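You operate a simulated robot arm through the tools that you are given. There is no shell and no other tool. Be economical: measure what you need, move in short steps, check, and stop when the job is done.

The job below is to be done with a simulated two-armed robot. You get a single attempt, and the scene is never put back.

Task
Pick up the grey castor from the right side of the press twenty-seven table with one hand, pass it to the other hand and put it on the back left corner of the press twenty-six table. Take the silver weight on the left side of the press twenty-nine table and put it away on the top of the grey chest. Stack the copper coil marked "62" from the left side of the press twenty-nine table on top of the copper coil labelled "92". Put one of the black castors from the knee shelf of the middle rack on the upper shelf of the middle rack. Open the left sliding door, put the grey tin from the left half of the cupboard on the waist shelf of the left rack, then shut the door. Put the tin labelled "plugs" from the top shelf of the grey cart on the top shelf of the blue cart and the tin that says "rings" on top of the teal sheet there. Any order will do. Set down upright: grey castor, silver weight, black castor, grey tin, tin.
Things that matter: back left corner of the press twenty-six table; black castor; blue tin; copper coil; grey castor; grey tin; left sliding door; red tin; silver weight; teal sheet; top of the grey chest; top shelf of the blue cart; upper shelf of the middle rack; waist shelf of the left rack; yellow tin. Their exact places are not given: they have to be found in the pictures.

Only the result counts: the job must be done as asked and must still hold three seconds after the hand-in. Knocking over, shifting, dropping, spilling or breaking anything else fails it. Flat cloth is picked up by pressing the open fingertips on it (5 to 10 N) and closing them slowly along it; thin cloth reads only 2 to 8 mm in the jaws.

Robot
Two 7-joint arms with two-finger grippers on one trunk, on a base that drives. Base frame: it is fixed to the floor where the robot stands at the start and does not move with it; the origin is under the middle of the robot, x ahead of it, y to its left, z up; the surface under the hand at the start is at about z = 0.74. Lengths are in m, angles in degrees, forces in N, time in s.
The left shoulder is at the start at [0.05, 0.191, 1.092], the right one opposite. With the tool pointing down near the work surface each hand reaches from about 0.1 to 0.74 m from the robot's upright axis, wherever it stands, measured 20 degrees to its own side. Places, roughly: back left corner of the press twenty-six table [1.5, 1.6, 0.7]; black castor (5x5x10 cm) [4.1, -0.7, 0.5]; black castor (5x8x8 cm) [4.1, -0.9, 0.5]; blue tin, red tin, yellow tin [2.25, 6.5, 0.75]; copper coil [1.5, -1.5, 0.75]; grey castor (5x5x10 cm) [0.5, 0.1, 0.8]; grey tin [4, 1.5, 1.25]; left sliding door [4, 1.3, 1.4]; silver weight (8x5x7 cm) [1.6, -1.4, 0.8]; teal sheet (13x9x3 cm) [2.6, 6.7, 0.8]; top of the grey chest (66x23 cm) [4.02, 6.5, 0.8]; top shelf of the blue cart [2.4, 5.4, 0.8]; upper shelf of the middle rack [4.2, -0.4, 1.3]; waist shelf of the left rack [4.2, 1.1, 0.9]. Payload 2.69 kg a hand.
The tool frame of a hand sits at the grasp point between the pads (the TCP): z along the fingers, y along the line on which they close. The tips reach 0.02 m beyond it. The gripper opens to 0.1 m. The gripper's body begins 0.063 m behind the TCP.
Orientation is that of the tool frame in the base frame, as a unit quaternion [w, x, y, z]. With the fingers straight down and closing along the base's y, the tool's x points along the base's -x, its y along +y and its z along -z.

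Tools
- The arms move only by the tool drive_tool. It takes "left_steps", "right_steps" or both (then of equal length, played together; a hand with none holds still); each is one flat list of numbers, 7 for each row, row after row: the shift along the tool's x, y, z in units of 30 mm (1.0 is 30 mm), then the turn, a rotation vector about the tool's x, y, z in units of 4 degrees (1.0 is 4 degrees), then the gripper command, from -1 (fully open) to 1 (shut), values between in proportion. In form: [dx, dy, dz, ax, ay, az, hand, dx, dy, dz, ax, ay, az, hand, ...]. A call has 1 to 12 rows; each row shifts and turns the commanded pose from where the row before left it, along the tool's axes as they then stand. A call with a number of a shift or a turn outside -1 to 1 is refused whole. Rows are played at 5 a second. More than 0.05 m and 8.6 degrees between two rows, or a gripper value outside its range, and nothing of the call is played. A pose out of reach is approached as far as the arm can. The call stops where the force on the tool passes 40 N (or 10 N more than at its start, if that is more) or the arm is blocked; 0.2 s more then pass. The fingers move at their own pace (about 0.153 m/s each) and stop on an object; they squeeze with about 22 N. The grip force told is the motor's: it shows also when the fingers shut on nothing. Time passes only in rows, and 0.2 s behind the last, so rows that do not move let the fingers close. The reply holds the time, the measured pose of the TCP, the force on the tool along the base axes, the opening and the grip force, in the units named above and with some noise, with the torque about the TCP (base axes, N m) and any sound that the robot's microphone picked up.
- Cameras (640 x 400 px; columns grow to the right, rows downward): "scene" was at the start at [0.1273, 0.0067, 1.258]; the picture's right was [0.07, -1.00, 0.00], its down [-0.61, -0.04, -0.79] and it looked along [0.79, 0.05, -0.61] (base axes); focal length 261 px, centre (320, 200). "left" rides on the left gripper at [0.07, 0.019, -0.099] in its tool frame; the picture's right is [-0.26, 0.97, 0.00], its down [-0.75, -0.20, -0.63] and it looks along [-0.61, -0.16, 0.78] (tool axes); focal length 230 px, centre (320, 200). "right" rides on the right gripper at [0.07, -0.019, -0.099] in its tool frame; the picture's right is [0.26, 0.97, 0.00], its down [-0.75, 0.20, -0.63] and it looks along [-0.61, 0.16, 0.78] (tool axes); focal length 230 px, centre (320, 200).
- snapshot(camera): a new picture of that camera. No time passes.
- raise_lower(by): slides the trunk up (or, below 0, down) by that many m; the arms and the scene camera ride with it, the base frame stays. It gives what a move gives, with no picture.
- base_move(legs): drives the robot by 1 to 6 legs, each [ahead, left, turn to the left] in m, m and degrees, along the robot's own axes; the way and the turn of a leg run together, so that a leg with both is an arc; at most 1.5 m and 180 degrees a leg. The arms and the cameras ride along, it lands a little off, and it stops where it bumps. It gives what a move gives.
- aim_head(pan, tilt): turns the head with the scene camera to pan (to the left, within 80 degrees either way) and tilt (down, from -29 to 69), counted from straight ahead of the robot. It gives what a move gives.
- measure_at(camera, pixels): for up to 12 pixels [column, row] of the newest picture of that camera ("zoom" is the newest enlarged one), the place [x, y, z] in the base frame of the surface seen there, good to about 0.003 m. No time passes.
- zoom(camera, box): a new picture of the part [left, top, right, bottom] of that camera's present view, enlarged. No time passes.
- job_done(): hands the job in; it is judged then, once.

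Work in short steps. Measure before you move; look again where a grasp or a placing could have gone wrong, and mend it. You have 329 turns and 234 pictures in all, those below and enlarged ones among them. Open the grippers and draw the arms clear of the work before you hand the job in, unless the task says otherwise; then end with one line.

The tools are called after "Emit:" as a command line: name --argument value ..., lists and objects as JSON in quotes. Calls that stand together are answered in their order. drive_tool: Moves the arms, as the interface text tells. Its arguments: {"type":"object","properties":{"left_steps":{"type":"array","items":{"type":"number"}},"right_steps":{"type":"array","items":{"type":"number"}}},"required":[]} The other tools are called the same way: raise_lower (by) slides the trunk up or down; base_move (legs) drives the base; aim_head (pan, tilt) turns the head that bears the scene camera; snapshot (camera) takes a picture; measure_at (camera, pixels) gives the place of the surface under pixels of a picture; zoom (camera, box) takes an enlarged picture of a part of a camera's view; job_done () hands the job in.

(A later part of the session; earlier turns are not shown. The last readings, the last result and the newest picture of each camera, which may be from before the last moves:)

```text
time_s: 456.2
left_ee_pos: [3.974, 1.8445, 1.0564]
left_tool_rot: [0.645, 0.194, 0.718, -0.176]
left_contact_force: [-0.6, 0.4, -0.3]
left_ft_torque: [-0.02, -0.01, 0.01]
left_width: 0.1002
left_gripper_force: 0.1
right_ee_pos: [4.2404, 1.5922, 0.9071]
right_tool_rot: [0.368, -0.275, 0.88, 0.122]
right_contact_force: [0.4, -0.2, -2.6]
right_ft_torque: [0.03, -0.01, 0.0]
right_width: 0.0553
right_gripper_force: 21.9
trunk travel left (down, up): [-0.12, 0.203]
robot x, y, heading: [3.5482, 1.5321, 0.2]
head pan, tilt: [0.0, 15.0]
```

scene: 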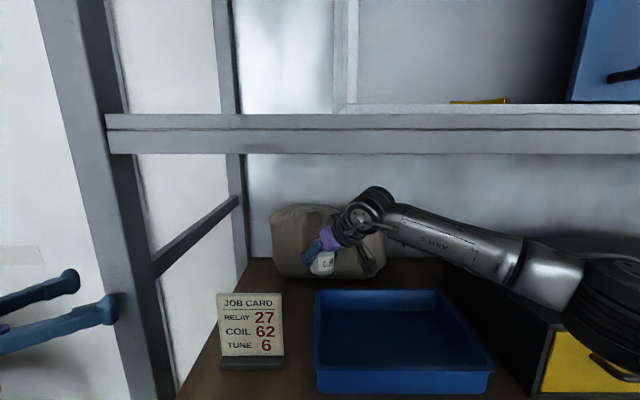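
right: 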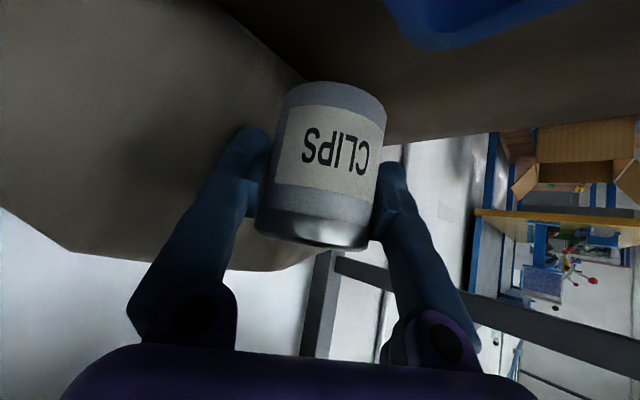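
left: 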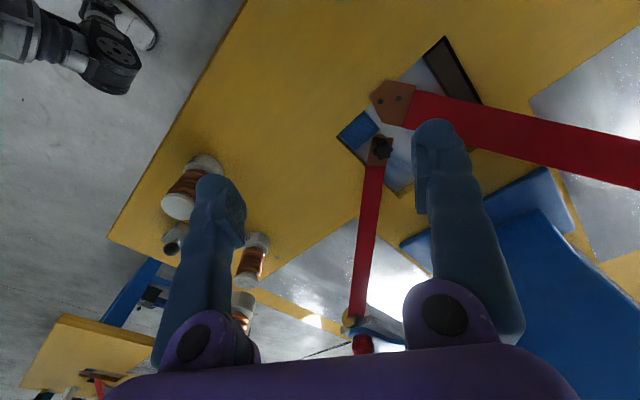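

Emit:
drive_tool --right_steps '[0.035, 0, 0.034, 0, 0, 0, 1, 0, 0, 0, 0, 0, 0, 1]'

Emit:
drive_tool --right_steps '[0.03, 0, 0.029, 0, 0, 0, 1, 0, 0, 0, 0, 0, 0, 1]'

Emit:
drive_tool --right_steps '[0.03, 0, 0.029, 0, 0, 0, 1, 0, 0, 0, 0, 0, 0, 1]'

```text
time_s: 456.8
left_ee_pos: [3.9741, 1.8451, 1.0573]
left_tool_rot: [0.645, 0.195, 0.718, -0.177]
left_contact_force: [0.0, 0.1, 0.2]
left_ft_torque: [-0.04, -0.01, -0.01]
left_width: 0.1
left_gripper_force: 0.1
right_ee_pos: [4.2403, 1.5929, 0.905]
right_tool_rot: [0.368, -0.276, 0.88, 0.122]
right_contact_force: [0.3, -0.3, -2.5]
right_ft_torque: [-0.02, -0.01, 0.02]
right_width: 0.0556
right_gripper_force: 21.4
trunk travel left (down, up): [-0.12, 0.203]
robot x, y, heading: [3.5473, 1.5393, -0.2]
head pan, tilt: [0.0, 15.0]
```

```text
time_s: 457.4
left_ee_pos: [3.974, 1.8457, 1.0562]
left_tool_rot: [0.645, 0.194, 0.718, -0.175]
left_contact_force: [0.2, 0.6, 0.3]
left_ft_torque: [-0.01, -0.01, 0.02]
left_width: 0.1002
left_gripper_force: 0.0
right_ee_pos: [4.2406, 1.5937, 0.9045]
right_tool_rot: [0.368, -0.276, 0.88, 0.122]
right_contact_force: [-0.6, 0.0, -2.0]
right_ft_torque: [-0.01, 0.02, -0.02]
right_width: 0.0554
right_gripper_force: 22.1
trunk travel left (down, up): [-0.12, 0.203]
robot x, y, heading: [3.5458, 1.5355, 0.2]
head pan, tilt: [0.0, 15.0]
```

```text
time_s: 458.0
left_ee_pos: [3.9737, 1.8454, 1.0561]
left_tool_rot: [0.645, 0.194, 0.717, -0.176]
left_contact_force: [0.6, -0.4, 0.1]
left_ft_torque: [-0.01, -0.03, -0.02]
left_width: 0.1001
left_gripper_force: 0.1
right_ee_pos: [4.2411, 1.5929, 0.9037]
right_tool_rot: [0.368, -0.276, 0.88, 0.122]
right_contact_force: [-0.4, 0.9, -3.3]
right_ft_torque: [-0.02, 0.0, -0.04]
right_width: 0.0557
right_gripper_force: 21.9
trunk travel left (down, up): [-0.12, 0.203]
robot x, y, heading: [3.5489, 1.5377, 0.2]
head pan, tilt: [0.0, 15.0]
```

Emit:
drive_tool --right_steps '[0.04, 0, 0.039, 0, 0, 0, 1, 0, 0, 0, 0, 0, 0, 1]'

Emit:
drive_tool --right_steps '[0.04, 0, 0.039, 0, 0, 0, 1, 0, 0, 0, 0, 0, 0, 1]'

Emit:
zoom --camera "right" --box '[220, 20, 420, 260]'

```text
time_s: 458.6
left_ee_pos: [3.9746, 1.845, 1.0566]
left_tool_rot: [0.645, 0.195, 0.717, -0.177]
left_contact_force: [-0.5, -0.2, 0.1]
left_ft_torque: [0.01, -0.03, 0.02]
left_width: 0.1001
left_gripper_force: 0.0
right_ee_pos: [4.2421, 1.5925, 0.9023]
right_tool_rot: [0.369, -0.276, 0.879, 0.121]
right_contact_force: [0.2, 0.5, 4.5]
right_ft_torque: [-0.16, -0.09, 0.02]
right_width: 0.0555
right_gripper_force: 22.4
trunk travel left (down, up): [-0.12, 0.203]
robot x, y, heading: [3.5491, 1.5338, -0.0]
head pan, tilt: [0.0, 15.0]
```

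```text
time_s: 459.2
left_ee_pos: [3.9724, 1.8454, 1.0574]
left_tool_rot: [0.646, 0.195, 0.717, -0.176]
left_contact_force: [-0.1, 0.3, 0.1]
left_ft_torque: [0.0, 0.01, -0.01]
left_width: 0.0999
left_gripper_force: 0.0
right_ee_pos: [4.2404, 1.5927, 0.9014]
right_tool_rot: [0.37, -0.276, 0.878, 0.123]
right_contact_force: [3.1, 0.8, 14.3]
right_ft_torque: [-0.4, -0.24, 0.09]
right_width: 0.0552
right_gripper_force: 22.4
trunk travel left (down, up): [-0.12, 0.203]
robot x, y, heading: [3.5474, 1.539, -0.1]
head pan, tilt: [0.0, 15.0]
```

```text
1.67 times, centred on (320, 140) of right
```

zoom: 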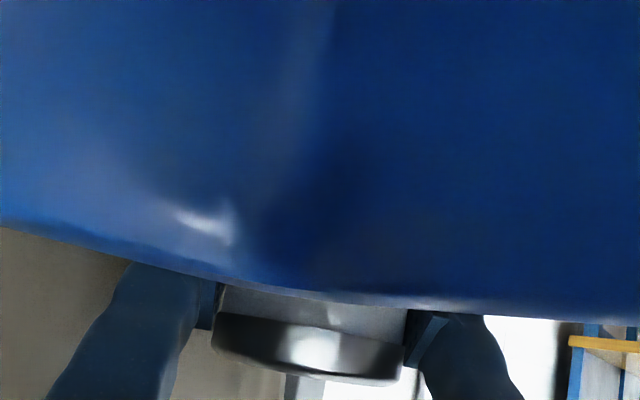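

The tin bears on the shelf (camera hangs inside the hollow tray, so I'll leave straight up). I release slowly and rise 60 mm.

Emit:
drive_tool --right_steps '[0, 0, 0, 0, 0, 0, -0.13, 0, 0, 0, 0, 0, 0, -0.2, 0, 0, 0, 0, 0, 0, -0.35, 0, 0, 0, 0, 0, 0, -0.45, -0.3, 0, -0.29, 0, 0, 0, -0.45, -0.6, 0.01, -0.585, 0, 0, 0, -0.45, -0.6, 0.01, -0.585, 0, 0, 0, -0.45]'

Emit:
zoom --camera "scene" --box '[200, 190, 420, 390]'

Emit:
snapshot --camera "right"

```text
time_s: 460.8
left_ee_pos: [3.9741, 1.8453, 1.0573]
left_tool_rot: [0.645, 0.195, 0.717, -0.177]
left_contact_force: [-0.4, -1.1, 0.3]
left_ft_torque: [0.02, 0.03, -0.03]
left_width: 0.1
left_gripper_force: 0.1
right_ee_pos: [4.2414, 1.5931, 0.9628]
right_tool_rot: [0.368, -0.276, 0.879, 0.123]
right_contact_force: [-1.4, -0.2, -0.2]
right_ft_torque: [0.01, 0.02, 0.02]
right_width: 0.0724
right_gripper_force: 0.1
trunk travel left (down, up): [-0.12, 0.203]
robot x, y, heading: [3.5504, 1.5401, 0.3]
head pan, tilt: [0.0, 15.0]
```

```text
2.00 times, centred on (310, 290) of scene
```

zoom: 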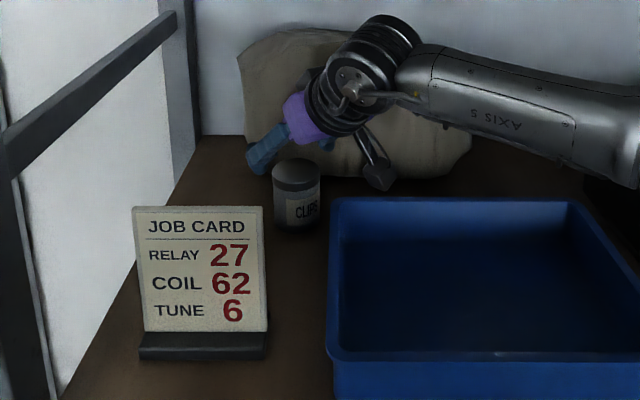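

```text
79 pictures are left
```

right: 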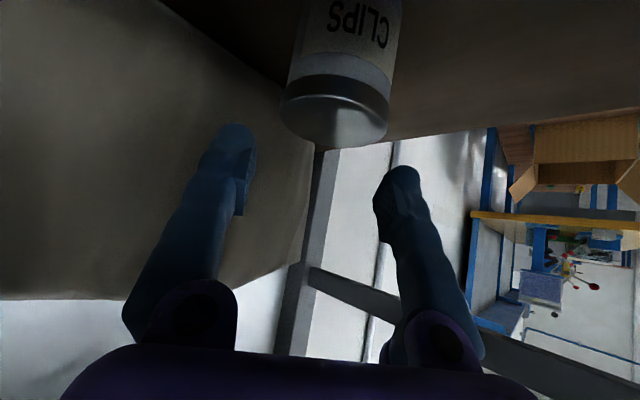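

The tin stands on the waist shelf. I retrace the path out and back the base off.

Emit:
drive_tool --right_steps '[0.125, -0.75, -0.62, 0, 0, 0, -0.4, 0.125, -0.75, -0.62, 0, 0, 0, 0.2, 0.72, 0.775, -0.845, 0, 0, 0, 0.2, 0.72, 0.775, -0.845, 0, 0, 0, 0.2, 0.72, 0.775, -0.845, 0, 0, 0, 0.2, 0.72, 0.775, -0.845, 0, 0, 0, 0.2, 0.72, 0.775, -0.845, 0, 0, 0, 0.2, 0.72, 0.775, -0.845, 0, 0, 0, 0.2]'

Emit:
base_move --legs '[[-0.2, 0, 0]]'

Emit:
snapshot --camera "scene"

```text
time_s: 462.6
left_ee_pos: [3.9732, 1.8441, 1.0556]
left_tool_rot: [0.646, 0.194, 0.717, -0.176]
left_contact_force: [-0.1, -0.6, 0.3]
left_ft_torque: [-0.01, 0.01, 0.02]
left_width: 0.1002
left_gripper_force: 0.0
right_ee_pos: [3.9976, 1.5367, 0.9985]
right_tool_rot: [0.367, -0.276, 0.88, 0.122]
right_contact_force: [0.8, 0.8, 0.3]
right_ft_torque: [0.03, 0.01, -0.01]
right_width: 0.0401
right_gripper_force: 0.0
trunk travel left (down, up): [-0.12, 0.203]
robot x, y, heading: [3.5497, 1.5378, 0.2]
head pan, tilt: [0.0, 15.0]
```

```text
time_s: 464.2
left_ee_pos: [3.774, 1.8447, 1.0578]
left_tool_rot: [0.646, 0.194, 0.718, -0.175]
left_contact_force: [0.3, -0.9, 0.1]
left_ft_torque: [0.04, 0.0, 0.01]
left_width: 0.1
left_gripper_force: 0.1
right_ee_pos: [3.7975, 1.5375, 0.9963]
right_tool_rot: [0.368, -0.277, 0.879, 0.123]
right_contact_force: [-0.9, 0.3, -0.5]
right_ft_torque: [0.01, -0.04, 0.01]
right_width: 0.0401
right_gripper_force: 0.1
trunk travel left (down, up): [-0.12, 0.203]
robot x, y, heading: [3.3525, 1.5362, 0.0]
head pan, tilt: [0.0, 15.0]
```

```text
78 pictures are left
```

scene: 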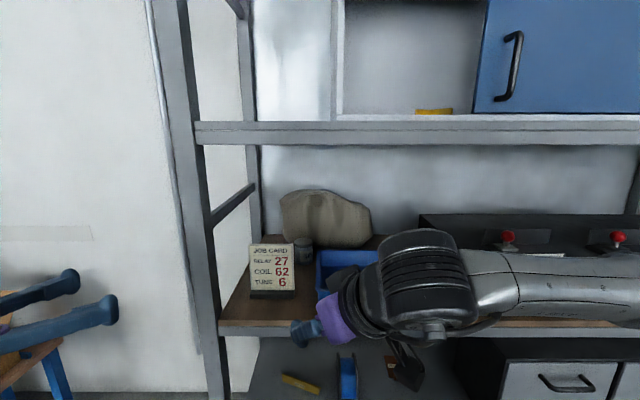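

Now shut the door: I raise the trunk, turn the right hand back to straight-forward, and move the base to y≈1.37.

Emit:
raise_lower --by 0.2

Emit:
drive_tool --right_steps '[-0.4, 0, -0.4, 0.69, 0, 0.685, 0.2, -0.4, 0, -0.4, 0.69, 0, 0.685, 0.2, -0.4, 0, -0.4, 0.69, 0, 0.685, 0.2, -0.4, 0, -0.4, 0.69, 0, 0.685, 0.2, -0.4, 0, -0.4, 0.69, 0, 0.685, 0.2, -0.4, 0, -0.4, 0.69, 0, 0.685, 0.2, -0.4, 0, -0.4, 0.69, 0, 0.685, 0.2, -0.4, 0, -0.4, 0.69, 0, 0.685, 0.2, 0, 0, 0, 0.69, 0, 0.685, 0.2]'

Emit:
drive_tool --right_steps '[0, 0, 0, 0, -0.94, 0, 0.2, 0, 0, 0, 0, -0.94, 0, 0.2, 0, 0, 0, 0, -0.94, 0, 0.2, 0, 0, 0, 0, -0.94, 0, 0.2, 0, 0, 0, 0, -0.94, 0, -1, 0, 0, 0, 0, -0.94, 0, -1, 0, 0, 0, 0, -0.94, 0, -1, 0, 0, 0, 0, -0.94, 0, -1, 0, 0, 0, 0, -0.94, 0, -1, 0, 0, 0, 0, -0.94, 0, -1, 0, 0, 0, 0, -0.94, 0, -1, 0, 0, 0, 0, -0.94, 0, -1]'

Emit:
base_move --legs '[[0, -0.17, 0]]'

Emit:
snapshot --camera "scene"

```text
time_s: 466.4
left_ee_pos: [3.7755, 1.8446, 1.2573]
left_tool_rot: [0.645, 0.194, 0.718, -0.176]
left_contact_force: [1.0, 0.3, -0.2]
left_ft_torque: [-0.01, 0.0, 0.01]
left_width: 0.1
left_gripper_force: 0.1
right_ee_pos: [3.7972, 1.5371, 1.1974]
right_tool_rot: [0.368, -0.277, 0.879, 0.123]
right_contact_force: [-0.3, -0.1, 1.1]
right_ft_torque: [-0.02, 0.01, 0.0]
right_width: 0.0399
right_gripper_force: 0.0
trunk travel left (down, up): [-0.32, 0.003]
robot x, y, heading: [3.3483, 1.5406, 0.1]
head pan, tilt: [0.0, 15.0]
```

```text
time_s: 468.4
left_ee_pos: [3.7742, 1.844, 1.2561]
left_tool_rot: [0.646, 0.194, 0.717, -0.176]
left_contact_force: [-0.5, -0.6, 0.1]
left_ft_torque: [-0.01, -0.05, 0.04]
left_width: 0.1001
left_gripper_force: 0.0
right_ee_pos: [3.798, 1.535, 1.333]
right_tool_rot: [0.383, 0.002, 0.924, 0.007]
right_contact_force: [0.2, 0.3, -0.9]
right_ft_torque: [0.03, 0.01, -0.04]
right_width: 0.04
right_gripper_force: 0.0
trunk travel left (down, up): [-0.32, 0.003]
robot x, y, heading: [3.3496, 1.5372, 0.2]
head pan, tilt: [0.0, 15.0]
```

```text
time_s: 471.0
left_ee_pos: [3.7745, 1.8455, 1.257]
left_tool_rot: [0.646, 0.193, 0.718, -0.175]
left_contact_force: [-0.2, -0.8, -1.1]
left_ft_torque: [0.01, 0.0, -0.01]
left_width: 0.1001
left_gripper_force: 0.1
right_ee_pos: [3.7988, 1.5344, 1.3327]
right_tool_rot: [0.709, 0.004, 0.705, 0.006]
right_contact_force: [-0.2, -0.5, 0.0]
right_ft_torque: [0.0, 0.0, 0.0]
right_width: 0.0998
right_gripper_force: 0.0
trunk travel left (down, up): [-0.32, 0.003]
robot x, y, heading: [3.3504, 1.5373, 0.1]
head pan, tilt: [0.0, 15.0]
```

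```text
time_s: 473.1
left_ee_pos: [3.7759, 1.6729, 1.2572]
left_tool_rot: [0.645, 0.195, 0.718, -0.176]
left_contact_force: [-0.1, 0.0, -0.2]
left_ft_torque: [0.02, 0.03, -0.01]
left_width: 0.1
left_gripper_force: 0.2
right_ee_pos: [3.7992, 1.3627, 1.3327]
right_tool_rot: [0.709, 0.005, 0.706, 0.004]
right_contact_force: [-0.1, -0.2, -0.3]
right_ft_torque: [0.03, 0.01, 0.0]
right_width: 0.1001
right_gripper_force: 0.0
trunk travel left (down, up): [-0.32, 0.003]
robot x, y, heading: [3.3503, 1.3698, 0.2]
head pan, tilt: [0.0, 15.0]
```

```text
77 pictures are left
```

scene: 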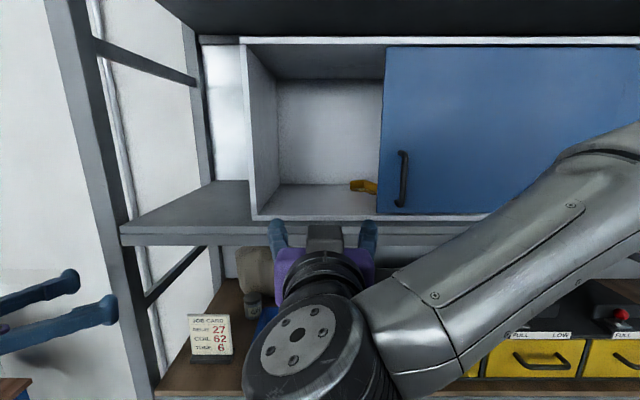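

Emit:
measure_at --camera "scene" --pixels '[[403, 155], [400, 180], [398, 203], [385, 120], [255, 150]]'

```text
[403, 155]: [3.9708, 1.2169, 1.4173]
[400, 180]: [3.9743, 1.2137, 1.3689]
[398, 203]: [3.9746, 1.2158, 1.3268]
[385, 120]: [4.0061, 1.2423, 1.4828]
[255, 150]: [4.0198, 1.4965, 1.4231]
```

Handle at y 1.215. I align in front, advance and grip it.

Emit:
drive_tool --right_steps '[-0.18, -0.82, 0.45, 0, 0, 0, -1, -0.18, -0.82, 0.45, 0, 0, 0, -1, -0.18, -0.82, 0.45, 0, 0, 0, -1, -0.18, -0.82, 0.45, 0, 0, 0, -1, -0.18, -0.82, 0.45, 0, 0, 0, -1, -0.18, -0.82, 0.45, 0, 0, 0, -1, 0, 0, 0.9, 0, 0, 0, -1, 0, 0, 0.9, 0, 0, 0, -1, 0, 0, 0.85, 0, 0, 0, -1, 0, 0, 0, 0, 0, 0, 0.3, 0, 0, 0, 0, 0, 0, 1, 0, 0, 0, 0, 0, 0, 1]'

Emit:
snapshot --camera "right"

```text
time_s: 475.7
left_ee_pos: [3.7772, 1.6736, 1.2556]
left_tool_rot: [0.645, 0.195, 0.717, -0.177]
left_contact_force: [-0.2, 0.2, 0.5]
left_ft_torque: [-0.02, 0.01, -0.02]
left_width: 0.1
left_gripper_force: 0.1
right_ee_pos: [3.9609, 1.2162, 1.3632]
right_tool_rot: [0.709, 0.005, 0.705, 0.004]
right_contact_force: [8.1, -0.7, 3.5]
right_ft_torque: [-0.66, -0.19, 0.0]
right_width: 0.0111
right_gripper_force: 37.8
trunk travel left (down, up): [-0.32, 0.003]
robot x, y, heading: [3.3482, 1.3688, -0.1]
head pan, tilt: [0.0, 15.0]
```

```text
76 pictures are left
```

right: 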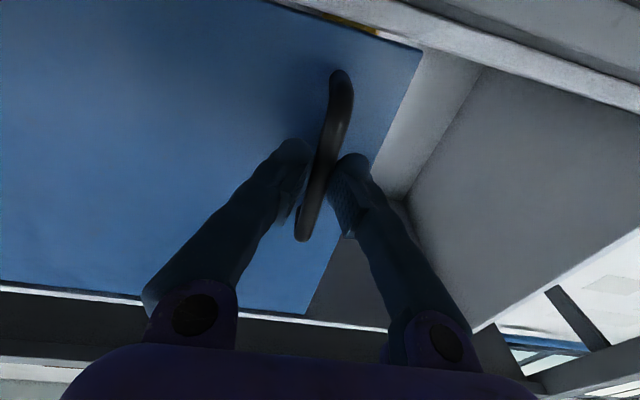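

Grasped. I slide the door to the left (+y) by 0.24 m.

Emit:
drive_tool --right_steps '[0, 0.4, 0, 0, 0, 0, 1, 0, 0.6, 0, 0, 0, 0, 1, 0, 0.7, 0, 0, 0, 0, 1, 0, 0.7, 0, 0, 0, 0, 1, 0, 0.7, 0, 0, 0, 0, 1, 0, 0.7, 0, 0, 0, 0, 1, 0, 0.7, 0, 0, 0, 0, 1, 0, 0.7, 0, 0, 0, 0, 1, 0, 0.7, 0, 0, 0, 0, 1, 0, 0.7, 0, 0, 0, 0, 1, 0, 0.7, 0, 0, 0, 0, 1, 0, 0.6, 0, 0, 0, 0, 1]'

Emit:
snapshot --camera "scene"

```text
time_s: 478.3
left_ee_pos: [3.7774, 1.673, 1.2555]
left_tool_rot: [0.644, 0.194, 0.719, -0.177]
left_contact_force: [-0.5, 1.0, -0.5]
left_ft_torque: [-0.01, -0.02, -0.01]
left_width: 0.0998
left_gripper_force: 0.1
right_ee_pos: [3.9615, 1.4537, 1.3628]
right_tool_rot: [0.706, 0.002, 0.708, 0.005]
right_contact_force: [8.5, 1.8, -17.1]
right_ft_torque: [-0.61, 0.02, 0.05]
right_width: 0.0112
right_gripper_force: 38.1
trunk travel left (down, up): [-0.32, 0.003]
robot x, y, heading: [3.3506, 1.366, 0.1]
head pan, tilt: [0.0, 15.0]
```

```text
75 pictures are left
```

scene: 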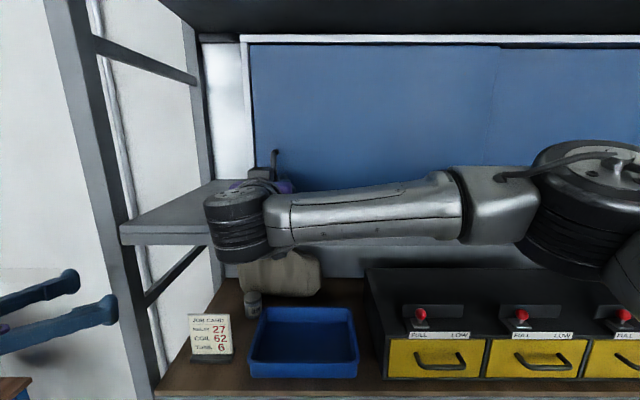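

Nearly shut. I push a few millimetres more until it stops.

Emit:
drive_tool --right_steps '[0, 0.1, 0, 0, 0, 0, 1, 0, 0.1, 0, 0, 0, 0, 1, 0, 0.1, 0, 0, 0, 0, 1]'

Emit:
zoom --camera "scene" --box '[220, 30, 340, 200]'

```text
time_s: 479.1
left_ee_pos: [3.7766, 1.6702, 1.257]
left_tool_rot: [0.644, 0.196, 0.718, -0.176]
left_contact_force: [0.9, 0.0, 0.5]
left_ft_torque: [-0.04, 0.01, 0.02]
left_width: 0.1001
left_gripper_force: 0.1
right_ee_pos: [3.961, 1.4557, 1.3643]
right_tool_rot: [0.705, 0.008, 0.709, 0.004]
right_contact_force: [-8.4, -18.9, -29.7]
right_ft_torque: [-0.58, -0.13, -0.21]
right_width: 0.0111
right_gripper_force: 37.8
trunk travel left (down, up): [-0.32, 0.003]
robot x, y, heading: [3.3495, 1.3649, 0.3]
head pan, tilt: [0.0, 15.0]
```

```text
2.35 times, centred on (280, 115) of scene
```

zoom: 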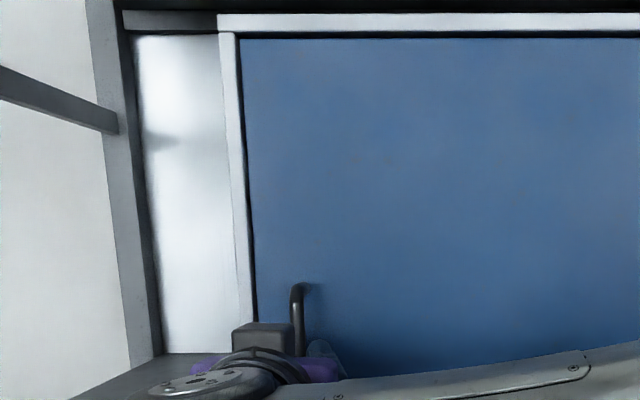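

The door is against its stop (y 1.456 as at the start). I ease, open the fingers and withdraw, then check the door.

Emit:
drive_tool --right_steps '[0, -0.12, 0, 0, 0, 0, 1, 0, 0, 0, 0, 0, 0, 0.5, 0, 0, 0, 0, 0, 0, 0, 0, 0, 0, 0, 0, 0, -0.6, 0, 0, -0.6, 0, 0, 0, -0.6, 0, 0, -0.9, 0, 0, 0, -0.6, 0, 0, -0.9, 0, 0, 0, -0.6, 0, 0, -0.9, 0, 0, 0, -0.6]'

Emit:
base_move --legs '[[-0.45, 0, 0]]'

Emit:
snapshot --camera "scene"

```text
time_s: 480.9
left_ee_pos: [3.7753, 1.6731, 1.2573]
left_tool_rot: [0.646, 0.194, 0.717, -0.175]
left_contact_force: [-0.6, -0.1, 0.5]
left_ft_torque: [-0.04, -0.01, 0.02]
left_width: 0.1
left_gripper_force: 0.0
right_ee_pos: [3.8597, 1.4554, 1.3682]
right_tool_rot: [0.709, 0.004, 0.705, 0.006]
right_contact_force: [-0.5, -0.1, 0.6]
right_ft_torque: [0.02, 0.0, 0.03]
right_width: 0.0799
right_gripper_force: 0.1
trunk travel left (down, up): [-0.32, 0.003]
robot x, y, heading: [3.3503, 1.366, -0.0]
head pan, tilt: [0.0, 15.0]
```

```text
time_s: 483.6
left_ee_pos: [3.3288, 1.6724, 1.257]
left_tool_rot: [0.646, 0.194, 0.717, -0.176]
left_contact_force: [-0.4, 0.3, 0.2]
left_ft_torque: [-0.04, 0.03, -0.04]
left_width: 0.0998
left_gripper_force: 0.1
right_ee_pos: [3.4154, 1.4573, 1.366]
right_tool_rot: [0.709, 0.003, 0.706, 0.006]
right_contact_force: [-0.2, 0.2, -0.7]
right_ft_torque: [0.05, 0.02, 0.02]
right_width: 0.0799
right_gripper_force: 0.0
trunk travel left (down, up): [-0.32, 0.003]
robot x, y, heading: [2.9037, 1.3655, 0.6]
head pan, tilt: [0.0, 15.0]
```

```text
73 pictures are left
```

scene: 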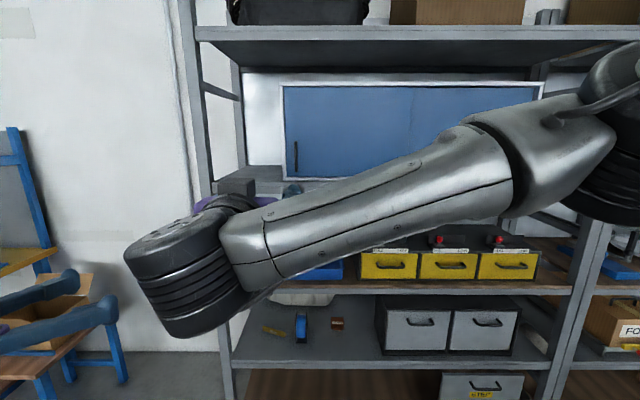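

The door is shut. Last task: the black castor. I slide south to face the middle rack and look at its shelves.

Emit:
base_move --legs '[[0, -1.1, 0], [0, -1.0, -0.5]]'

Emit:
aim_head --pan 0 --tilt 20

Emit:
snapshot --camera "scene"

```text
time_s: 502.0
left_ee_pos: [3.352, -0.3894, 1.2564]
left_tool_rot: [0.646, 0.19, 0.719, -0.172]
left_contact_force: [0.6, 0.7, 0.1]
left_ft_torque: [0.0, -0.01, -0.01]
left_width: 0.1002
left_gripper_force: 0.0
right_ee_pos: [3.4389, -0.6056, 1.3665]
right_tool_rot: [0.709, 0.0, 0.706, 0.01]
right_contact_force: [0.1, -0.2, 0.8]
right_ft_torque: [0.02, -0.01, -0.02]
right_width: 0.0801
right_gripper_force: 0.1
trunk travel left (down, up): [-0.32, 0.003]
robot x, y, heading: [2.929, -0.7008, 0.5]
head pan, tilt: [0.0, 15.0]
```

```text
time_s: 502.6
left_ee_pos: [3.3529, -0.3901, 1.2562]
left_tool_rot: [0.646, 0.19, 0.719, -0.172]
left_contact_force: [0.2, -1.7, -0.5]
left_ft_torque: [0.0, 0.03, 0.02]
left_width: 0.1001
left_gripper_force: 0.1
right_ee_pos: [3.4386, -0.6048, 1.3667]
right_tool_rot: [0.709, -0.001, 0.706, 0.01]
right_contact_force: [0.5, 0.4, 0.3]
right_ft_torque: [0.03, 0.01, -0.01]
right_width: 0.0802
right_gripper_force: 0.1
trunk travel left (down, up): [-0.32, 0.003]
robot x, y, heading: [2.9285, -0.7016, 0.7]
head pan, tilt: [0.0, 20.0]
```

```text
72 pictures are left
```

scene: 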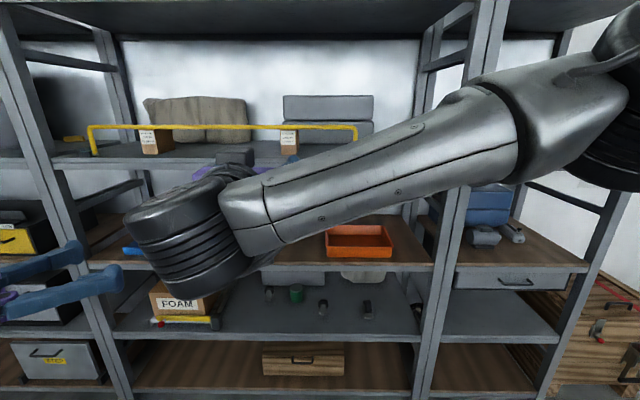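

Emit:
zoom --camera "scene" --box '[250, 270, 440, 350]'

Emit:
measure_at --camera "scene" --pixels '[[321, 303], [321, 315], [368, 303], [368, 317], [297, 290], [340, 332], [340, 270], [355, 127], [380, 160], [380, 145], [95, 128], [200, 160]]'

```text
3.37 times, centred on (345, 310) of scene
```

zoom: 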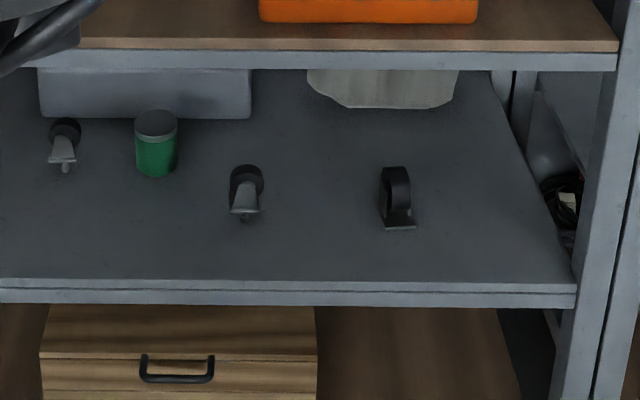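

```text
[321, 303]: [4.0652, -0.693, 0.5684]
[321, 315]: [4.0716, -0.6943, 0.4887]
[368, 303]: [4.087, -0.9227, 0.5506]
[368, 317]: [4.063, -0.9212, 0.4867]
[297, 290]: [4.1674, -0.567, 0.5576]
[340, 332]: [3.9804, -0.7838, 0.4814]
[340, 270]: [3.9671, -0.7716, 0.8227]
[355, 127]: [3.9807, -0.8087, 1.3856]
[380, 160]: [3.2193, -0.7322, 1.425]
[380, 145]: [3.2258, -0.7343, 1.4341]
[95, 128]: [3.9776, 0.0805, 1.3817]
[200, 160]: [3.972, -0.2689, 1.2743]
```

The plate-type castor (5×8×8) at ≈(4.075,−0.92) on the knee shelf (z 0.48) is the stable one. I lower the right arm out of view to inspect the upper shelf.

Emit:
drive_tool --right_steps '[1, 0, 0, 0, 1, 0, -0.6, 1, 0, 0, 0, 1, 0, -0.6, 1, 0, 0, 0, 1, 0, -0.6, 1, 0, 0, 0, 1, 0, -0.6, 1, 0, 0, 0, 1, 0, -0.6, 1, 0, 0, 0, 1, 0, -0.6, 1, 0, 0, 0, 1, 0, -0.6, 1, 0, 0, 0, 1, 0, -0.6, 1, 0, 0, 0, 1, 0, -0.6, 1, 0, 0, 0, 1, 0, -0.6, 0.5, 0, 0, 0, 0.75, 0, -0.6]'

Emit:
snapshot --camera "scene"

```text
time_s: 505.1
left_ee_pos: [3.352, -0.3897, 1.2558]
left_tool_rot: [0.646, 0.191, 0.719, -0.172]
left_contact_force: [-0.1, -0.2, -0.2]
left_ft_torque: [0.0, -0.02, -0.03]
left_width: 0.1
left_gripper_force: 0.0
right_ee_pos: [3.3375, -0.6031, 1.0737]
right_tool_rot: [0.4, -0.002, 0.916, 0.009]
right_contact_force: [-0.9, -0.6, 0.4]
right_ft_torque: [-0.02, 0.0, -0.05]
right_width: 0.0799
right_gripper_force: 0.0
trunk travel left (down, up): [-0.32, 0.003]
robot x, y, heading: [2.9321, -0.7035, 1.1]
head pan, tilt: [0.0, 20.0]
```

```text
70 pictures are left
```

scene: 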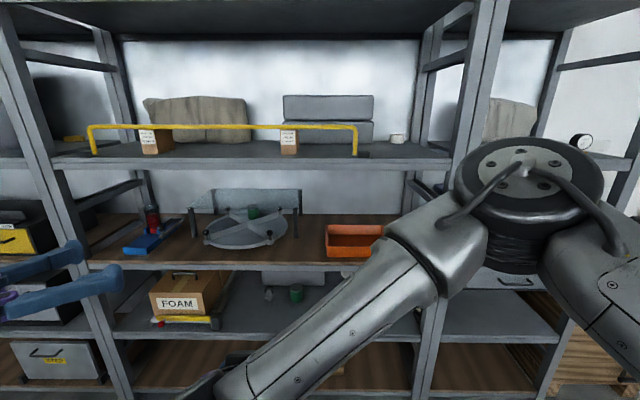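

Emit:
zoom --camera "scene" --box '[330, 100, 480, 180]'

Emit:
measure_at --camera "scene" --pixels '[[380, 150], [400, 152], [420, 152], [398, 143], [398, 136], [440, 157], [400, 158], [370, 153], [356, 152], [412, 146], [375, 135], [420, 45]]'

```text
4.27 times, centred on (405, 140) of scene
```

zoom: 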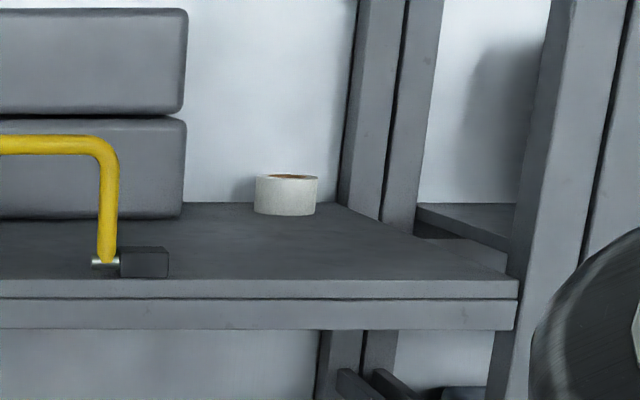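

```text
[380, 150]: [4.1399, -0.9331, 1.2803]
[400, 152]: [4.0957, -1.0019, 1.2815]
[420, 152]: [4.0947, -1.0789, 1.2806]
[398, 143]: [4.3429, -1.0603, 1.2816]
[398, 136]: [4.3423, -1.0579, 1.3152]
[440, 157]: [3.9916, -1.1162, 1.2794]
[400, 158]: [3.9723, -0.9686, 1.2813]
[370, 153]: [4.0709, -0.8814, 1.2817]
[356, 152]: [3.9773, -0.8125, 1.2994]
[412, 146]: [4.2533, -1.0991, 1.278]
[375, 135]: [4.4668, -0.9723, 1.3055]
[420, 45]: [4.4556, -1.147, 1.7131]
```

Free area on the upper shelf: x 3.98–4.30, y −0.88…−1.14, z 1.281. I lower the trunk and drive closer to pick the castor.

Emit:
raise_lower --by -0.32

Emit:
base_move --legs '[[0.46, 0, -1]]'

Emit:
aim_head --pan -15 --tilt 45

Emit:
snapshot --camera "scene"

```text
time_s: 508.2
left_ee_pos: [3.3512, -0.3895, 0.937]
left_tool_rot: [0.646, 0.19, 0.719, -0.172]
left_contact_force: [0.2, -0.7, -0.4]
left_ft_torque: [0.0, -0.02, -0.03]
left_width: 0.0999
left_gripper_force: 0.0
right_ee_pos: [3.3383, -0.6023, 0.7543]
right_tool_rot: [0.401, -0.003, 0.916, 0.009]
right_contact_force: [0.0, -0.7, -0.8]
right_ft_torque: [-0.02, -0.02, 0.01]
right_width: 0.08
right_gripper_force: 0.0
trunk travel left (down, up): [0.0, 0.323]
robot x, y, heading: [2.9284, -0.7011, 0.6]
head pan, tilt: [0.0, 20.0]
```

```text
time_s: 510.9
left_ee_pos: [3.8073, -0.397, 0.9365]
left_tool_rot: [0.644, 0.198, 0.717, -0.179]
left_contact_force: [-0.2, -0.3, 0.0]
left_ft_torque: [0.01, -0.02, 0.02]
left_width: 0.1001
left_gripper_force: 0.1
right_ee_pos: [3.7905, -0.6065, 0.7548]
right_tool_rot: [0.4, 0.006, 0.916, 0.005]
right_contact_force: [0.8, -0.1, -0.2]
right_ft_torque: [0.01, -0.02, 0.0]
right_width: 0.0799
right_gripper_force: 0.1
trunk travel left (down, up): [0.0, 0.323]
robot x, y, heading: [3.3764, -0.7007, -0.4]
head pan, tilt: [0.0, 20.0]
```

```text
time_s: 511.8
left_ee_pos: [3.8072, -0.3951, 0.9367]
left_tool_rot: [0.645, 0.197, 0.717, -0.178]
left_contact_force: [-0.1, -0.4, -1.1]
left_ft_torque: [0.01, 0.0, -0.01]
left_width: 0.0998
left_gripper_force: 0.0
right_ee_pos: [3.7897, -0.6081, 0.7548]
right_tool_rot: [0.401, 0.005, 0.916, 0.006]
right_contact_force: [0.3, -0.2, -1.0]
right_ft_torque: [0.02, -0.01, 0.0]
right_width: 0.0798
right_gripper_force: 0.0
trunk travel left (down, up): [0.0, 0.323]
robot x, y, heading: [3.3763, -0.7016, -0.2]
head pan, tilt: [-15.0, 45.0]
```

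```text
68 pictures are left
```

scene: 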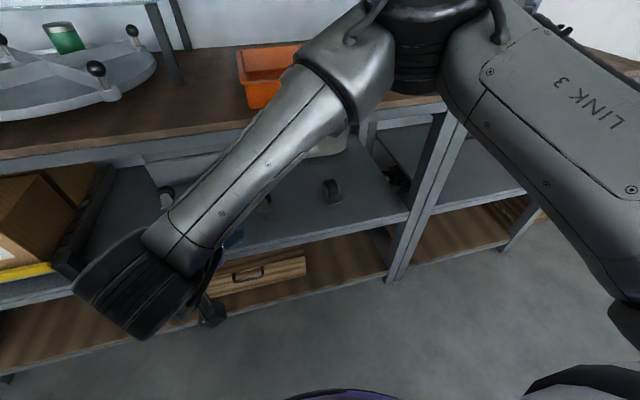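

Emit:
zoom --camera "scene" --box '[290, 160, 380, 220]'

Emit:
measure_at --camera "zoom" --pixels '[[280, 140], [330, 130], [300, 190], [370, 190], [330, 215], [360, 170], [295, 160], [350, 215], [280, 200], [345, 150], [310, 130]]'

```text
6.67 times, centred on (335, 190) of scene
```

zoom: 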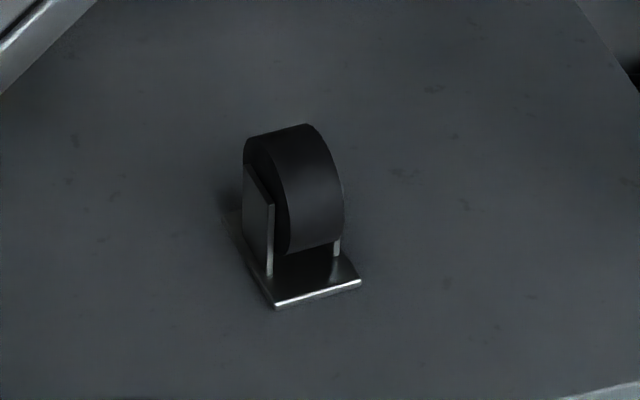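

```text
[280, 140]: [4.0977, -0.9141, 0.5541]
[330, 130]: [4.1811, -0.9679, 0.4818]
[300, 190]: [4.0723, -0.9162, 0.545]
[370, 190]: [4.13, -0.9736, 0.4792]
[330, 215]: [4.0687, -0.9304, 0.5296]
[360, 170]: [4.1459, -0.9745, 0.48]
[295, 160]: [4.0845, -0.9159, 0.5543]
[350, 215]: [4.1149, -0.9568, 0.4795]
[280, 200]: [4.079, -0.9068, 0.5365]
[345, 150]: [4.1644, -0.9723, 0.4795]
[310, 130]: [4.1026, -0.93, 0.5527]
```

Emit:
measure_at --camera "zoom" --pixels '[[274, 300], [356, 281], [229, 218], [262, 240], [250, 190], [255, 150], [318, 140], [335, 200], [292, 245], [318, 290]]'

```text
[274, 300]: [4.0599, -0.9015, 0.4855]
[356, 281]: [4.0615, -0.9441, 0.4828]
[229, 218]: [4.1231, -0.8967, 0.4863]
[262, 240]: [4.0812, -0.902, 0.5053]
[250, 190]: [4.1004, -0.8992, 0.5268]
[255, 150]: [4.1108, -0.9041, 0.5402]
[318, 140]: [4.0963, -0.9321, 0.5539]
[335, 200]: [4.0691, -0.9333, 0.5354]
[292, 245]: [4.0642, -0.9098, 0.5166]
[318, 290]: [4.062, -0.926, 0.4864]
```

The castor is axis-aligned: centre ≈(4.095,−0.922), fork ≈43 mm wide along y, top 0.554. I shift the right hand to y −0.922, then to a pre-grasp.

Emit:
drive_tool --right_steps '[0, -0.95, 0, 0, 0, 0, -0.6, 0, -0.95, 0, 0, 0, 0, -0.6, 0, -0.95, 0, 0, 0, 0, -0.6, 0, -0.95, 0, 0, 0, 0, -0.6, 0, -0.95, 0, 0, 0, 0, -0.6, 0, -0.95, 0, 0, 0, 0, -0.6, 0, -0.95, 0, 0, 0, 0, -0.6, 0, -0.95, 0, 0, 0, 0, -0.6, 0, -0.95, 0, 0, 0, 0, -0.6, 0, -0.95, 0, 0, 0, 0, -0.6, 0, -0.97, 0, 0, 0, 0, -0.6]'

Emit:
drive_tool --right_steps '[-0.11, 0, 0.96, 0, 0, 0, -0.6, -0.11, 0, 0.96, 0, 0, 0, -0.6, -0.11, 0, 0.96, 0, 0, 0, -0.6, -0.11, 0, 0.96, 0, 0, 0, -0.6, -0.11, 0, 0.96, 0, 0, 0, -0.6, -0.11, 0, 0.96, 0, 0, 0, -0.6, -0.11, 0, 0.96, 0, 0, 0, -0.6, -0.11, 0, 0.96, 0, 0, 0, -0.6, -0.11, 0, 0.96, 0, 0, 0, -0.6]'

Emit:
snapshot --camera "right"

Emit:
snapshot --camera "scene"

```text
time_s: 514.2
left_ee_pos: [3.8085, -0.3965, 0.9366]
left_tool_rot: [0.644, 0.198, 0.717, -0.179]
left_contact_force: [-0.1, -0.5, 0.2]
left_ft_torque: [0.02, 0.01, -0.02]
left_width: 0.1
left_gripper_force: 0.1
right_ee_pos: [3.8081, -0.9156, 0.7447]
right_tool_rot: [0.4, 0.005, 0.916, 0.005]
right_contact_force: [0.2, 0.0, -0.6]
right_ft_torque: [-0.02, -0.01, -0.03]
right_width: 0.0801
right_gripper_force: 0.0
right hand out of reach, approached as far as the arm can: row 9, 10, 11
trunk travel left (down, up): [0.0, 0.323]
robot x, y, heading: [3.3819, -0.6991, -0.5]
head pan, tilt: [-15.0, 45.0]
```

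```text
time_s: 516.2
left_ee_pos: [3.8089, -0.396, 0.9358]
left_tool_rot: [0.645, 0.196, 0.717, -0.178]
left_contact_force: [0.0, 0.1, -0.2]
left_ft_torque: [0.03, 0.0, 0.05]
left_width: 0.1001
left_gripper_force: 0.0
right_ee_pos: [4.0204, -0.9148, 0.5923]
right_tool_rot: [0.402, 0.005, 0.916, 0.006]
right_contact_force: [-1.0, -0.7, -0.1]
right_ft_torque: [0.05, -0.02, -0.01]
right_width: 0.0801
right_gripper_force: 0.0
trunk travel left (down, up): [0.0, 0.323]
robot x, y, heading: [3.3803, -0.7006, -0.3]
head pan, tilt: [-15.0, 45.0]
```

```text
66 pictures are left
```

right: 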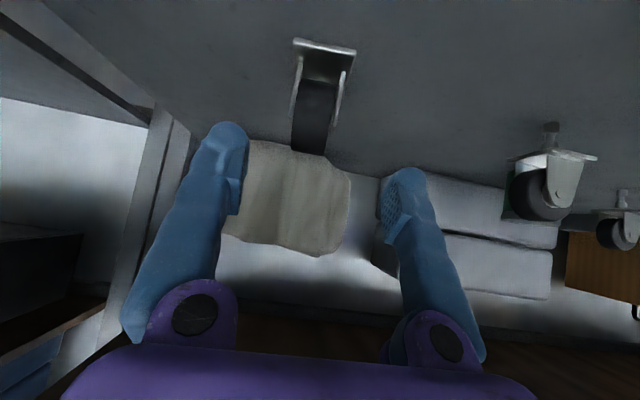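

```text
65 pictures are left
```

scene: 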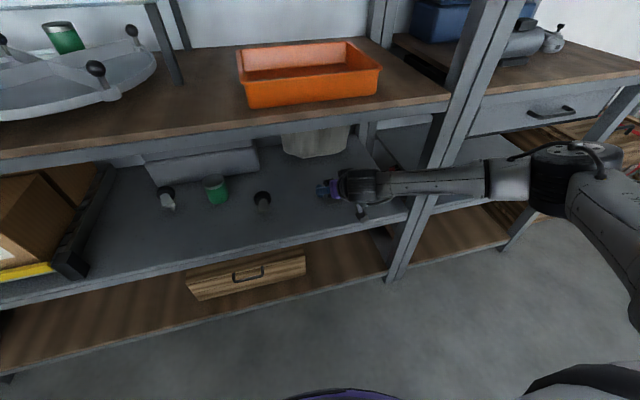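

The forearm runs close to the rack's right post. I measure both before advancing.

Emit:
measure_at --camera "scene" --pixels '[[395, 180], [430, 178], [470, 175], [510, 175], [560, 150], [415, 220], [450, 120], [400, 260], [360, 185]]'

Emit:
measure_at --camera "right" --pixels '[[295, 45], [352, 52], [296, 95], [347, 75], [315, 110], [300, 120], [338, 110], [312, 145]]'

```text
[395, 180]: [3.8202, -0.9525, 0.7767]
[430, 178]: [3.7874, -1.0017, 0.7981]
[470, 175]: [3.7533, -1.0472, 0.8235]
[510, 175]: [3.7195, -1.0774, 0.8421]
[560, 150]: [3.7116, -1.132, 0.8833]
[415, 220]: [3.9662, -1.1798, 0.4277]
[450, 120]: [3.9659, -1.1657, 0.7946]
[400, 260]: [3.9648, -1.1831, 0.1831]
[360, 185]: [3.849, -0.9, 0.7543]
```

```text
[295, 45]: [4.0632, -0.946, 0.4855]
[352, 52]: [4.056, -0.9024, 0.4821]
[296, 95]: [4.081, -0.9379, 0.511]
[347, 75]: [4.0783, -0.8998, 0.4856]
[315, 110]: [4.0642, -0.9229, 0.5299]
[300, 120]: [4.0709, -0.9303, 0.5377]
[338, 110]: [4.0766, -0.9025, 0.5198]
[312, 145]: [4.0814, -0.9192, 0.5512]
```

The forearm slants away from the post, so there's room. I advance 97 mm and grip the castor's fork.

Emit:
drive_tool --right_steps '[0.05, -0.06, 0.81, 0, 0, 0, -0.6, 0.05, -0.06, 0.81, 0, 0, 0, -0.6, 0.05, -0.06, 0.81, 0, 0, 0, -0.6, 0.05, -0.06, 0.81, 0, 0, 0, -0.6, 0, 0, 0, 0, 0, 0, -0.1, 0, 0, 0, 0, 0, 0, 1, 0, 0, 0, 0, 0, 0, 1, 0, 0, 0, 0, 0, 0, 1]'

Emit:
snapshot --camera "right"

```text
time_s: 518.0
left_ee_pos: [3.8076, -0.3953, 0.9357]
left_tool_rot: [0.644, 0.197, 0.717, -0.178]
left_contact_force: [0.2, 0.1, 0.5]
left_ft_torque: [0.04, 0.0, -0.02]
left_width: 0.0999
left_gripper_force: 0.1
right_ee_pos: [4.087, -0.921, 0.5216]
right_tool_rot: [0.4, 0.005, 0.917, 0.005]
right_contact_force: [2.3, 0.2, -0.1]
right_ft_torque: [-0.07, 0.0, 0.09]
right_width: 0.0405
right_gripper_force: 21.9
trunk travel left (down, up): [0.0, 0.323]
robot x, y, heading: [3.3808, -0.7043, -0.3]
head pan, tilt: [-15.0, 45.0]
```

```text
64 pictures are left
```

right: 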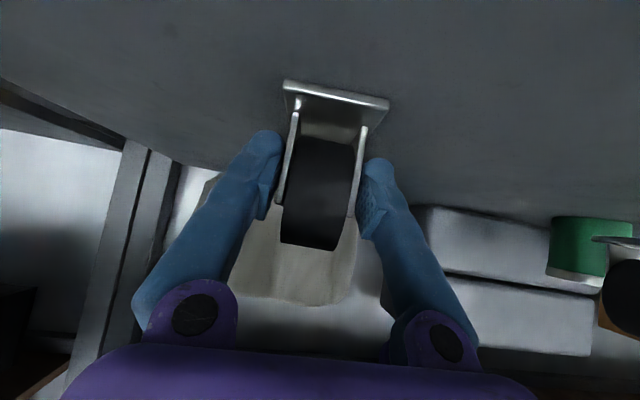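

Gripped (0.0405 m). I lift 40 mm and draw it out of the shelf.

Emit:
drive_tool --right_steps '[-0.25, 0, -0.23, 0, 0, 0, 1, -0.4, 0, -0.37, 0, 0, 0, 1, -0.4, 0, -0.37, 0, 0, 0, 1, 0.5, 0, -0.55, 0, 0, 0, 1, 0.65, 0, -0.7, 0, 0, 0, 1, 0.65, 0, -0.7, 0, 0, 0, 1, 0.65, 0, -0.7, 0, 0, 0, 1, 0.65, 0, -0.7, 0, 0, 0, 1, 0.65, 0, -0.7, 0, 0, 0, 1, 0.65, 0, -0.7, 0, 0, 0, 1, 0.65, 0, -0.7, 0, 0, 0, 1]'

Emit:
snapshot --camera "right"

```text
time_s: 520.4
left_ee_pos: [3.8087, -0.3966, 0.9356]
left_tool_rot: [0.644, 0.198, 0.717, -0.179]
left_contact_force: [-0.8, -0.1, 0.7]
left_ft_torque: [-0.02, -0.02, -0.02]
left_width: 0.1001
left_gripper_force: 0.1
right_ee_pos: [3.9696, -0.9221, 0.563]
right_tool_rot: [0.399, 0.005, 0.917, 0.005]
right_contact_force: [0.0, 0.6, -3.8]
right_ft_torque: [-0.02, 0.05, 0.01]
right_width: 0.0401
right_gripper_force: 22.3
right hand out of reach, approached as far as the arm can: row 8, 9, 10, 11
trunk travel left (down, up): [0.0, 0.323]
robot x, y, heading: [3.3837, -0.7048, -0.2]
head pan, tilt: [-15.0, 45.0]
```

```text
63 pictures are left
```

right: 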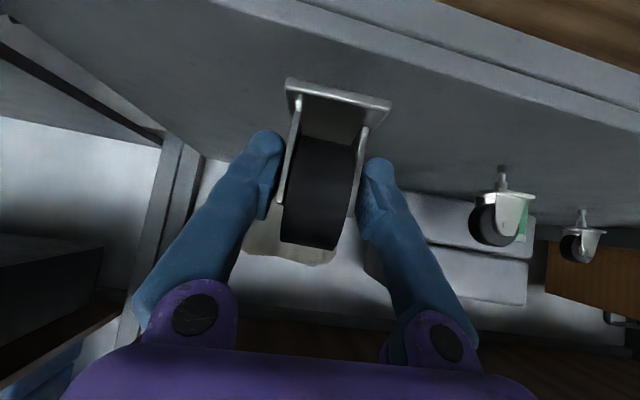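

I back the base off 0.3 m and raise the trunk fully.

Emit:
base_move --legs '[[-0.3, -0.08, 0]]'

Emit:
raise_lower --by 0.32

Emit:
drive_tool --right_steps '[-0.7, 0, -0.64, 0, 0, 0, 1, -0.7, 0, -0.64, 0, 0, 0, 1, -0.7, 0, -0.64, 0, 0, 0, 1, -0.7, 0, -0.64, 0, 0, 0, 1, -0.7, 0, -0.64, 0, 0, 0, 1, -0.7, 0, -0.64, 0, 0, 0, 1, -0.7, 0, -0.64, 0, 0, 0, 1, -0.7, 0, -0.64, 0, 0, 0, 1, -0.7, 0, -0.64, 0, 0, 0, 1, -0.7, 0, -0.64, 0, 0, 0, 1, -0.7, 0, -0.64, 0, 0, 0, 1, -0.7, 0, -0.64, 0, 0, 0, 1]'

Emit:
drive_tool --right_steps '[-0.7, 0, -0.64, 0, 0, 0, 1, -0.7, 0, -0.64, 0, 0, 0, 1, -0.7, 0, -0.64, 0, 0, 0, 1, -0.7, 0, -0.64, 0, 0, 0, 1, -0.5, 0, -0.46, 0, 0, 0, 1]'

```text
time_s: 522.5
left_ee_pos: [3.5071, -0.475, 0.9357]
left_tool_rot: [0.644, 0.196, 0.717, -0.177]
left_contact_force: [0.4, -0.1, -0.4]
left_ft_torque: [0.01, 0.01, 0.01]
left_width: 0.1002
left_gripper_force: 0.1
right_ee_pos: [3.6695, -1.0005, 0.5636]
right_tool_rot: [0.399, 0.005, 0.917, 0.004]
right_contact_force: [-0.4, -0.5, -4.0]
right_ft_torque: [0.01, -0.01, -0.02]
right_width: 0.0399
right_gripper_force: 21.9
trunk travel left (down, up): [0.0, 0.323]
robot x, y, heading: [3.0834, -0.7759, -0.3]
head pan, tilt: [-15.0, 45.0]
```

```text
time_s: 525.7
left_ee_pos: [3.5072, -0.4746, 1.2566]
left_tool_rot: [0.644, 0.196, 0.717, -0.178]
left_contact_force: [-0.1, 0.1, 0.1]
left_ft_torque: [0.01, 0.0, 0.01]
left_width: 0.1001
left_gripper_force: 0.1
right_ee_pos: [3.6682, -1.0005, 0.8835]
right_tool_rot: [0.399, 0.005, 0.917, 0.005]
right_contact_force: [0.0, 0.5, -3.6]
right_ft_torque: [0.02, 0.05, -0.04]
right_width: 0.0397
right_gripper_force: 22.3
trunk travel left (down, up): [-0.32, 0.003]
robot x, y, heading: [3.0795, -0.7783, -0.4]
head pan, tilt: [-15.0, 45.0]
```

```text
time_s: 528.3
left_ee_pos: [3.5061, -0.4754, 1.2564]
left_tool_rot: [0.644, 0.197, 0.717, -0.178]
left_contact_force: [-0.1, 0.6, 1.0]
left_ft_torque: [0.03, 0.0, 0.02]
left_width: 0.1002
left_gripper_force: 0.1
right_ee_pos: [3.6707, -1.0046, 1.2255]
right_tool_rot: [0.399, 0.006, 0.917, 0.004]
right_contact_force: [-0.9, 0.9, -2.9]
right_ft_torque: [-0.01, 0.02, 0.0]
right_width: 0.0394
right_gripper_force: 22.1
trunk travel left (down, up): [-0.32, 0.003]
robot x, y, heading: [3.0794, -0.7773, -0.3]
head pan, tilt: [-15.0, 45.0]
```

```text
time_s: 529.5
left_ee_pos: [3.5065, -0.473, 1.2552]
left_tool_rot: [0.644, 0.196, 0.718, -0.178]
left_contact_force: [0.4, -0.4, 0.5]
left_ft_torque: [0.0, 0.02, -0.01]
left_width: 0.0999
left_gripper_force: 0.0
right_ee_pos: [3.6719, -1.007, 1.3593]
right_tool_rot: [0.399, 0.004, 0.917, 0.004]
right_contact_force: [0.5, -0.4, -3.8]
right_ft_torque: [-0.01, 0.03, -0.01]
right_width: 0.0393
right_gripper_force: 22.1
trunk travel left (down, up): [-0.32, 0.003]
robot x, y, heading: [3.0817, -0.7782, -0.2]
head pan, tilt: [-15.0, 45.0]
```

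The grip width creeps slightly; I check the castor in the hand.

Emit:
snapshot --camera "right"

Emit:
aim_head --pan -10 --tilt 20

Emit:
snapshot --camera "scene"

```text
62 pictures are left
```

right: 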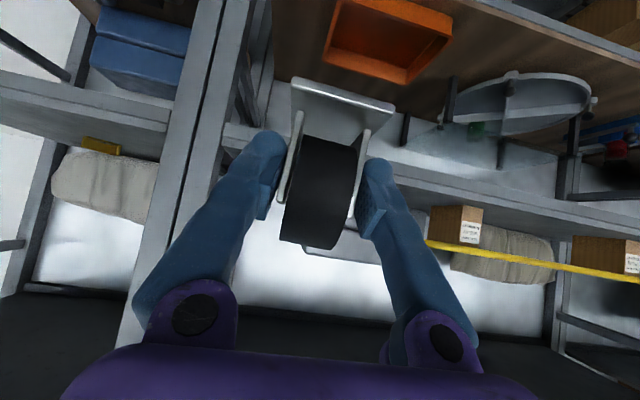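

```text
time_s: 530.4
left_ee_pos: [3.5071, -0.4738, 1.2571]
left_tool_rot: [0.644, 0.196, 0.718, -0.178]
left_contact_force: [0.2, 0.4, 0.2]
left_ft_torque: [-0.02, 0.02, 0.04]
left_width: 0.0997
left_gripper_force: 0.0
right_ee_pos: [3.6726, -1.0076, 1.3587]
right_tool_rot: [0.399, 0.005, 0.917, 0.005]
right_contact_force: [0.4, -0.1, -4.4]
right_ft_torque: [-0.01, 0.05, -0.01]
right_width: 0.0395
right_gripper_force: 21.7
trunk travel left (down, up): [-0.32, 0.003]
robot x, y, heading: [3.0805, -0.7793, -0.2]
head pan, tilt: [-10.0, 20.0]
```

```text
61 pictures are left
```

scene: 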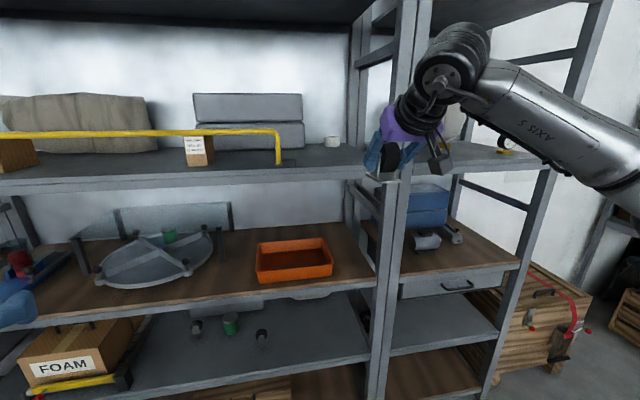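

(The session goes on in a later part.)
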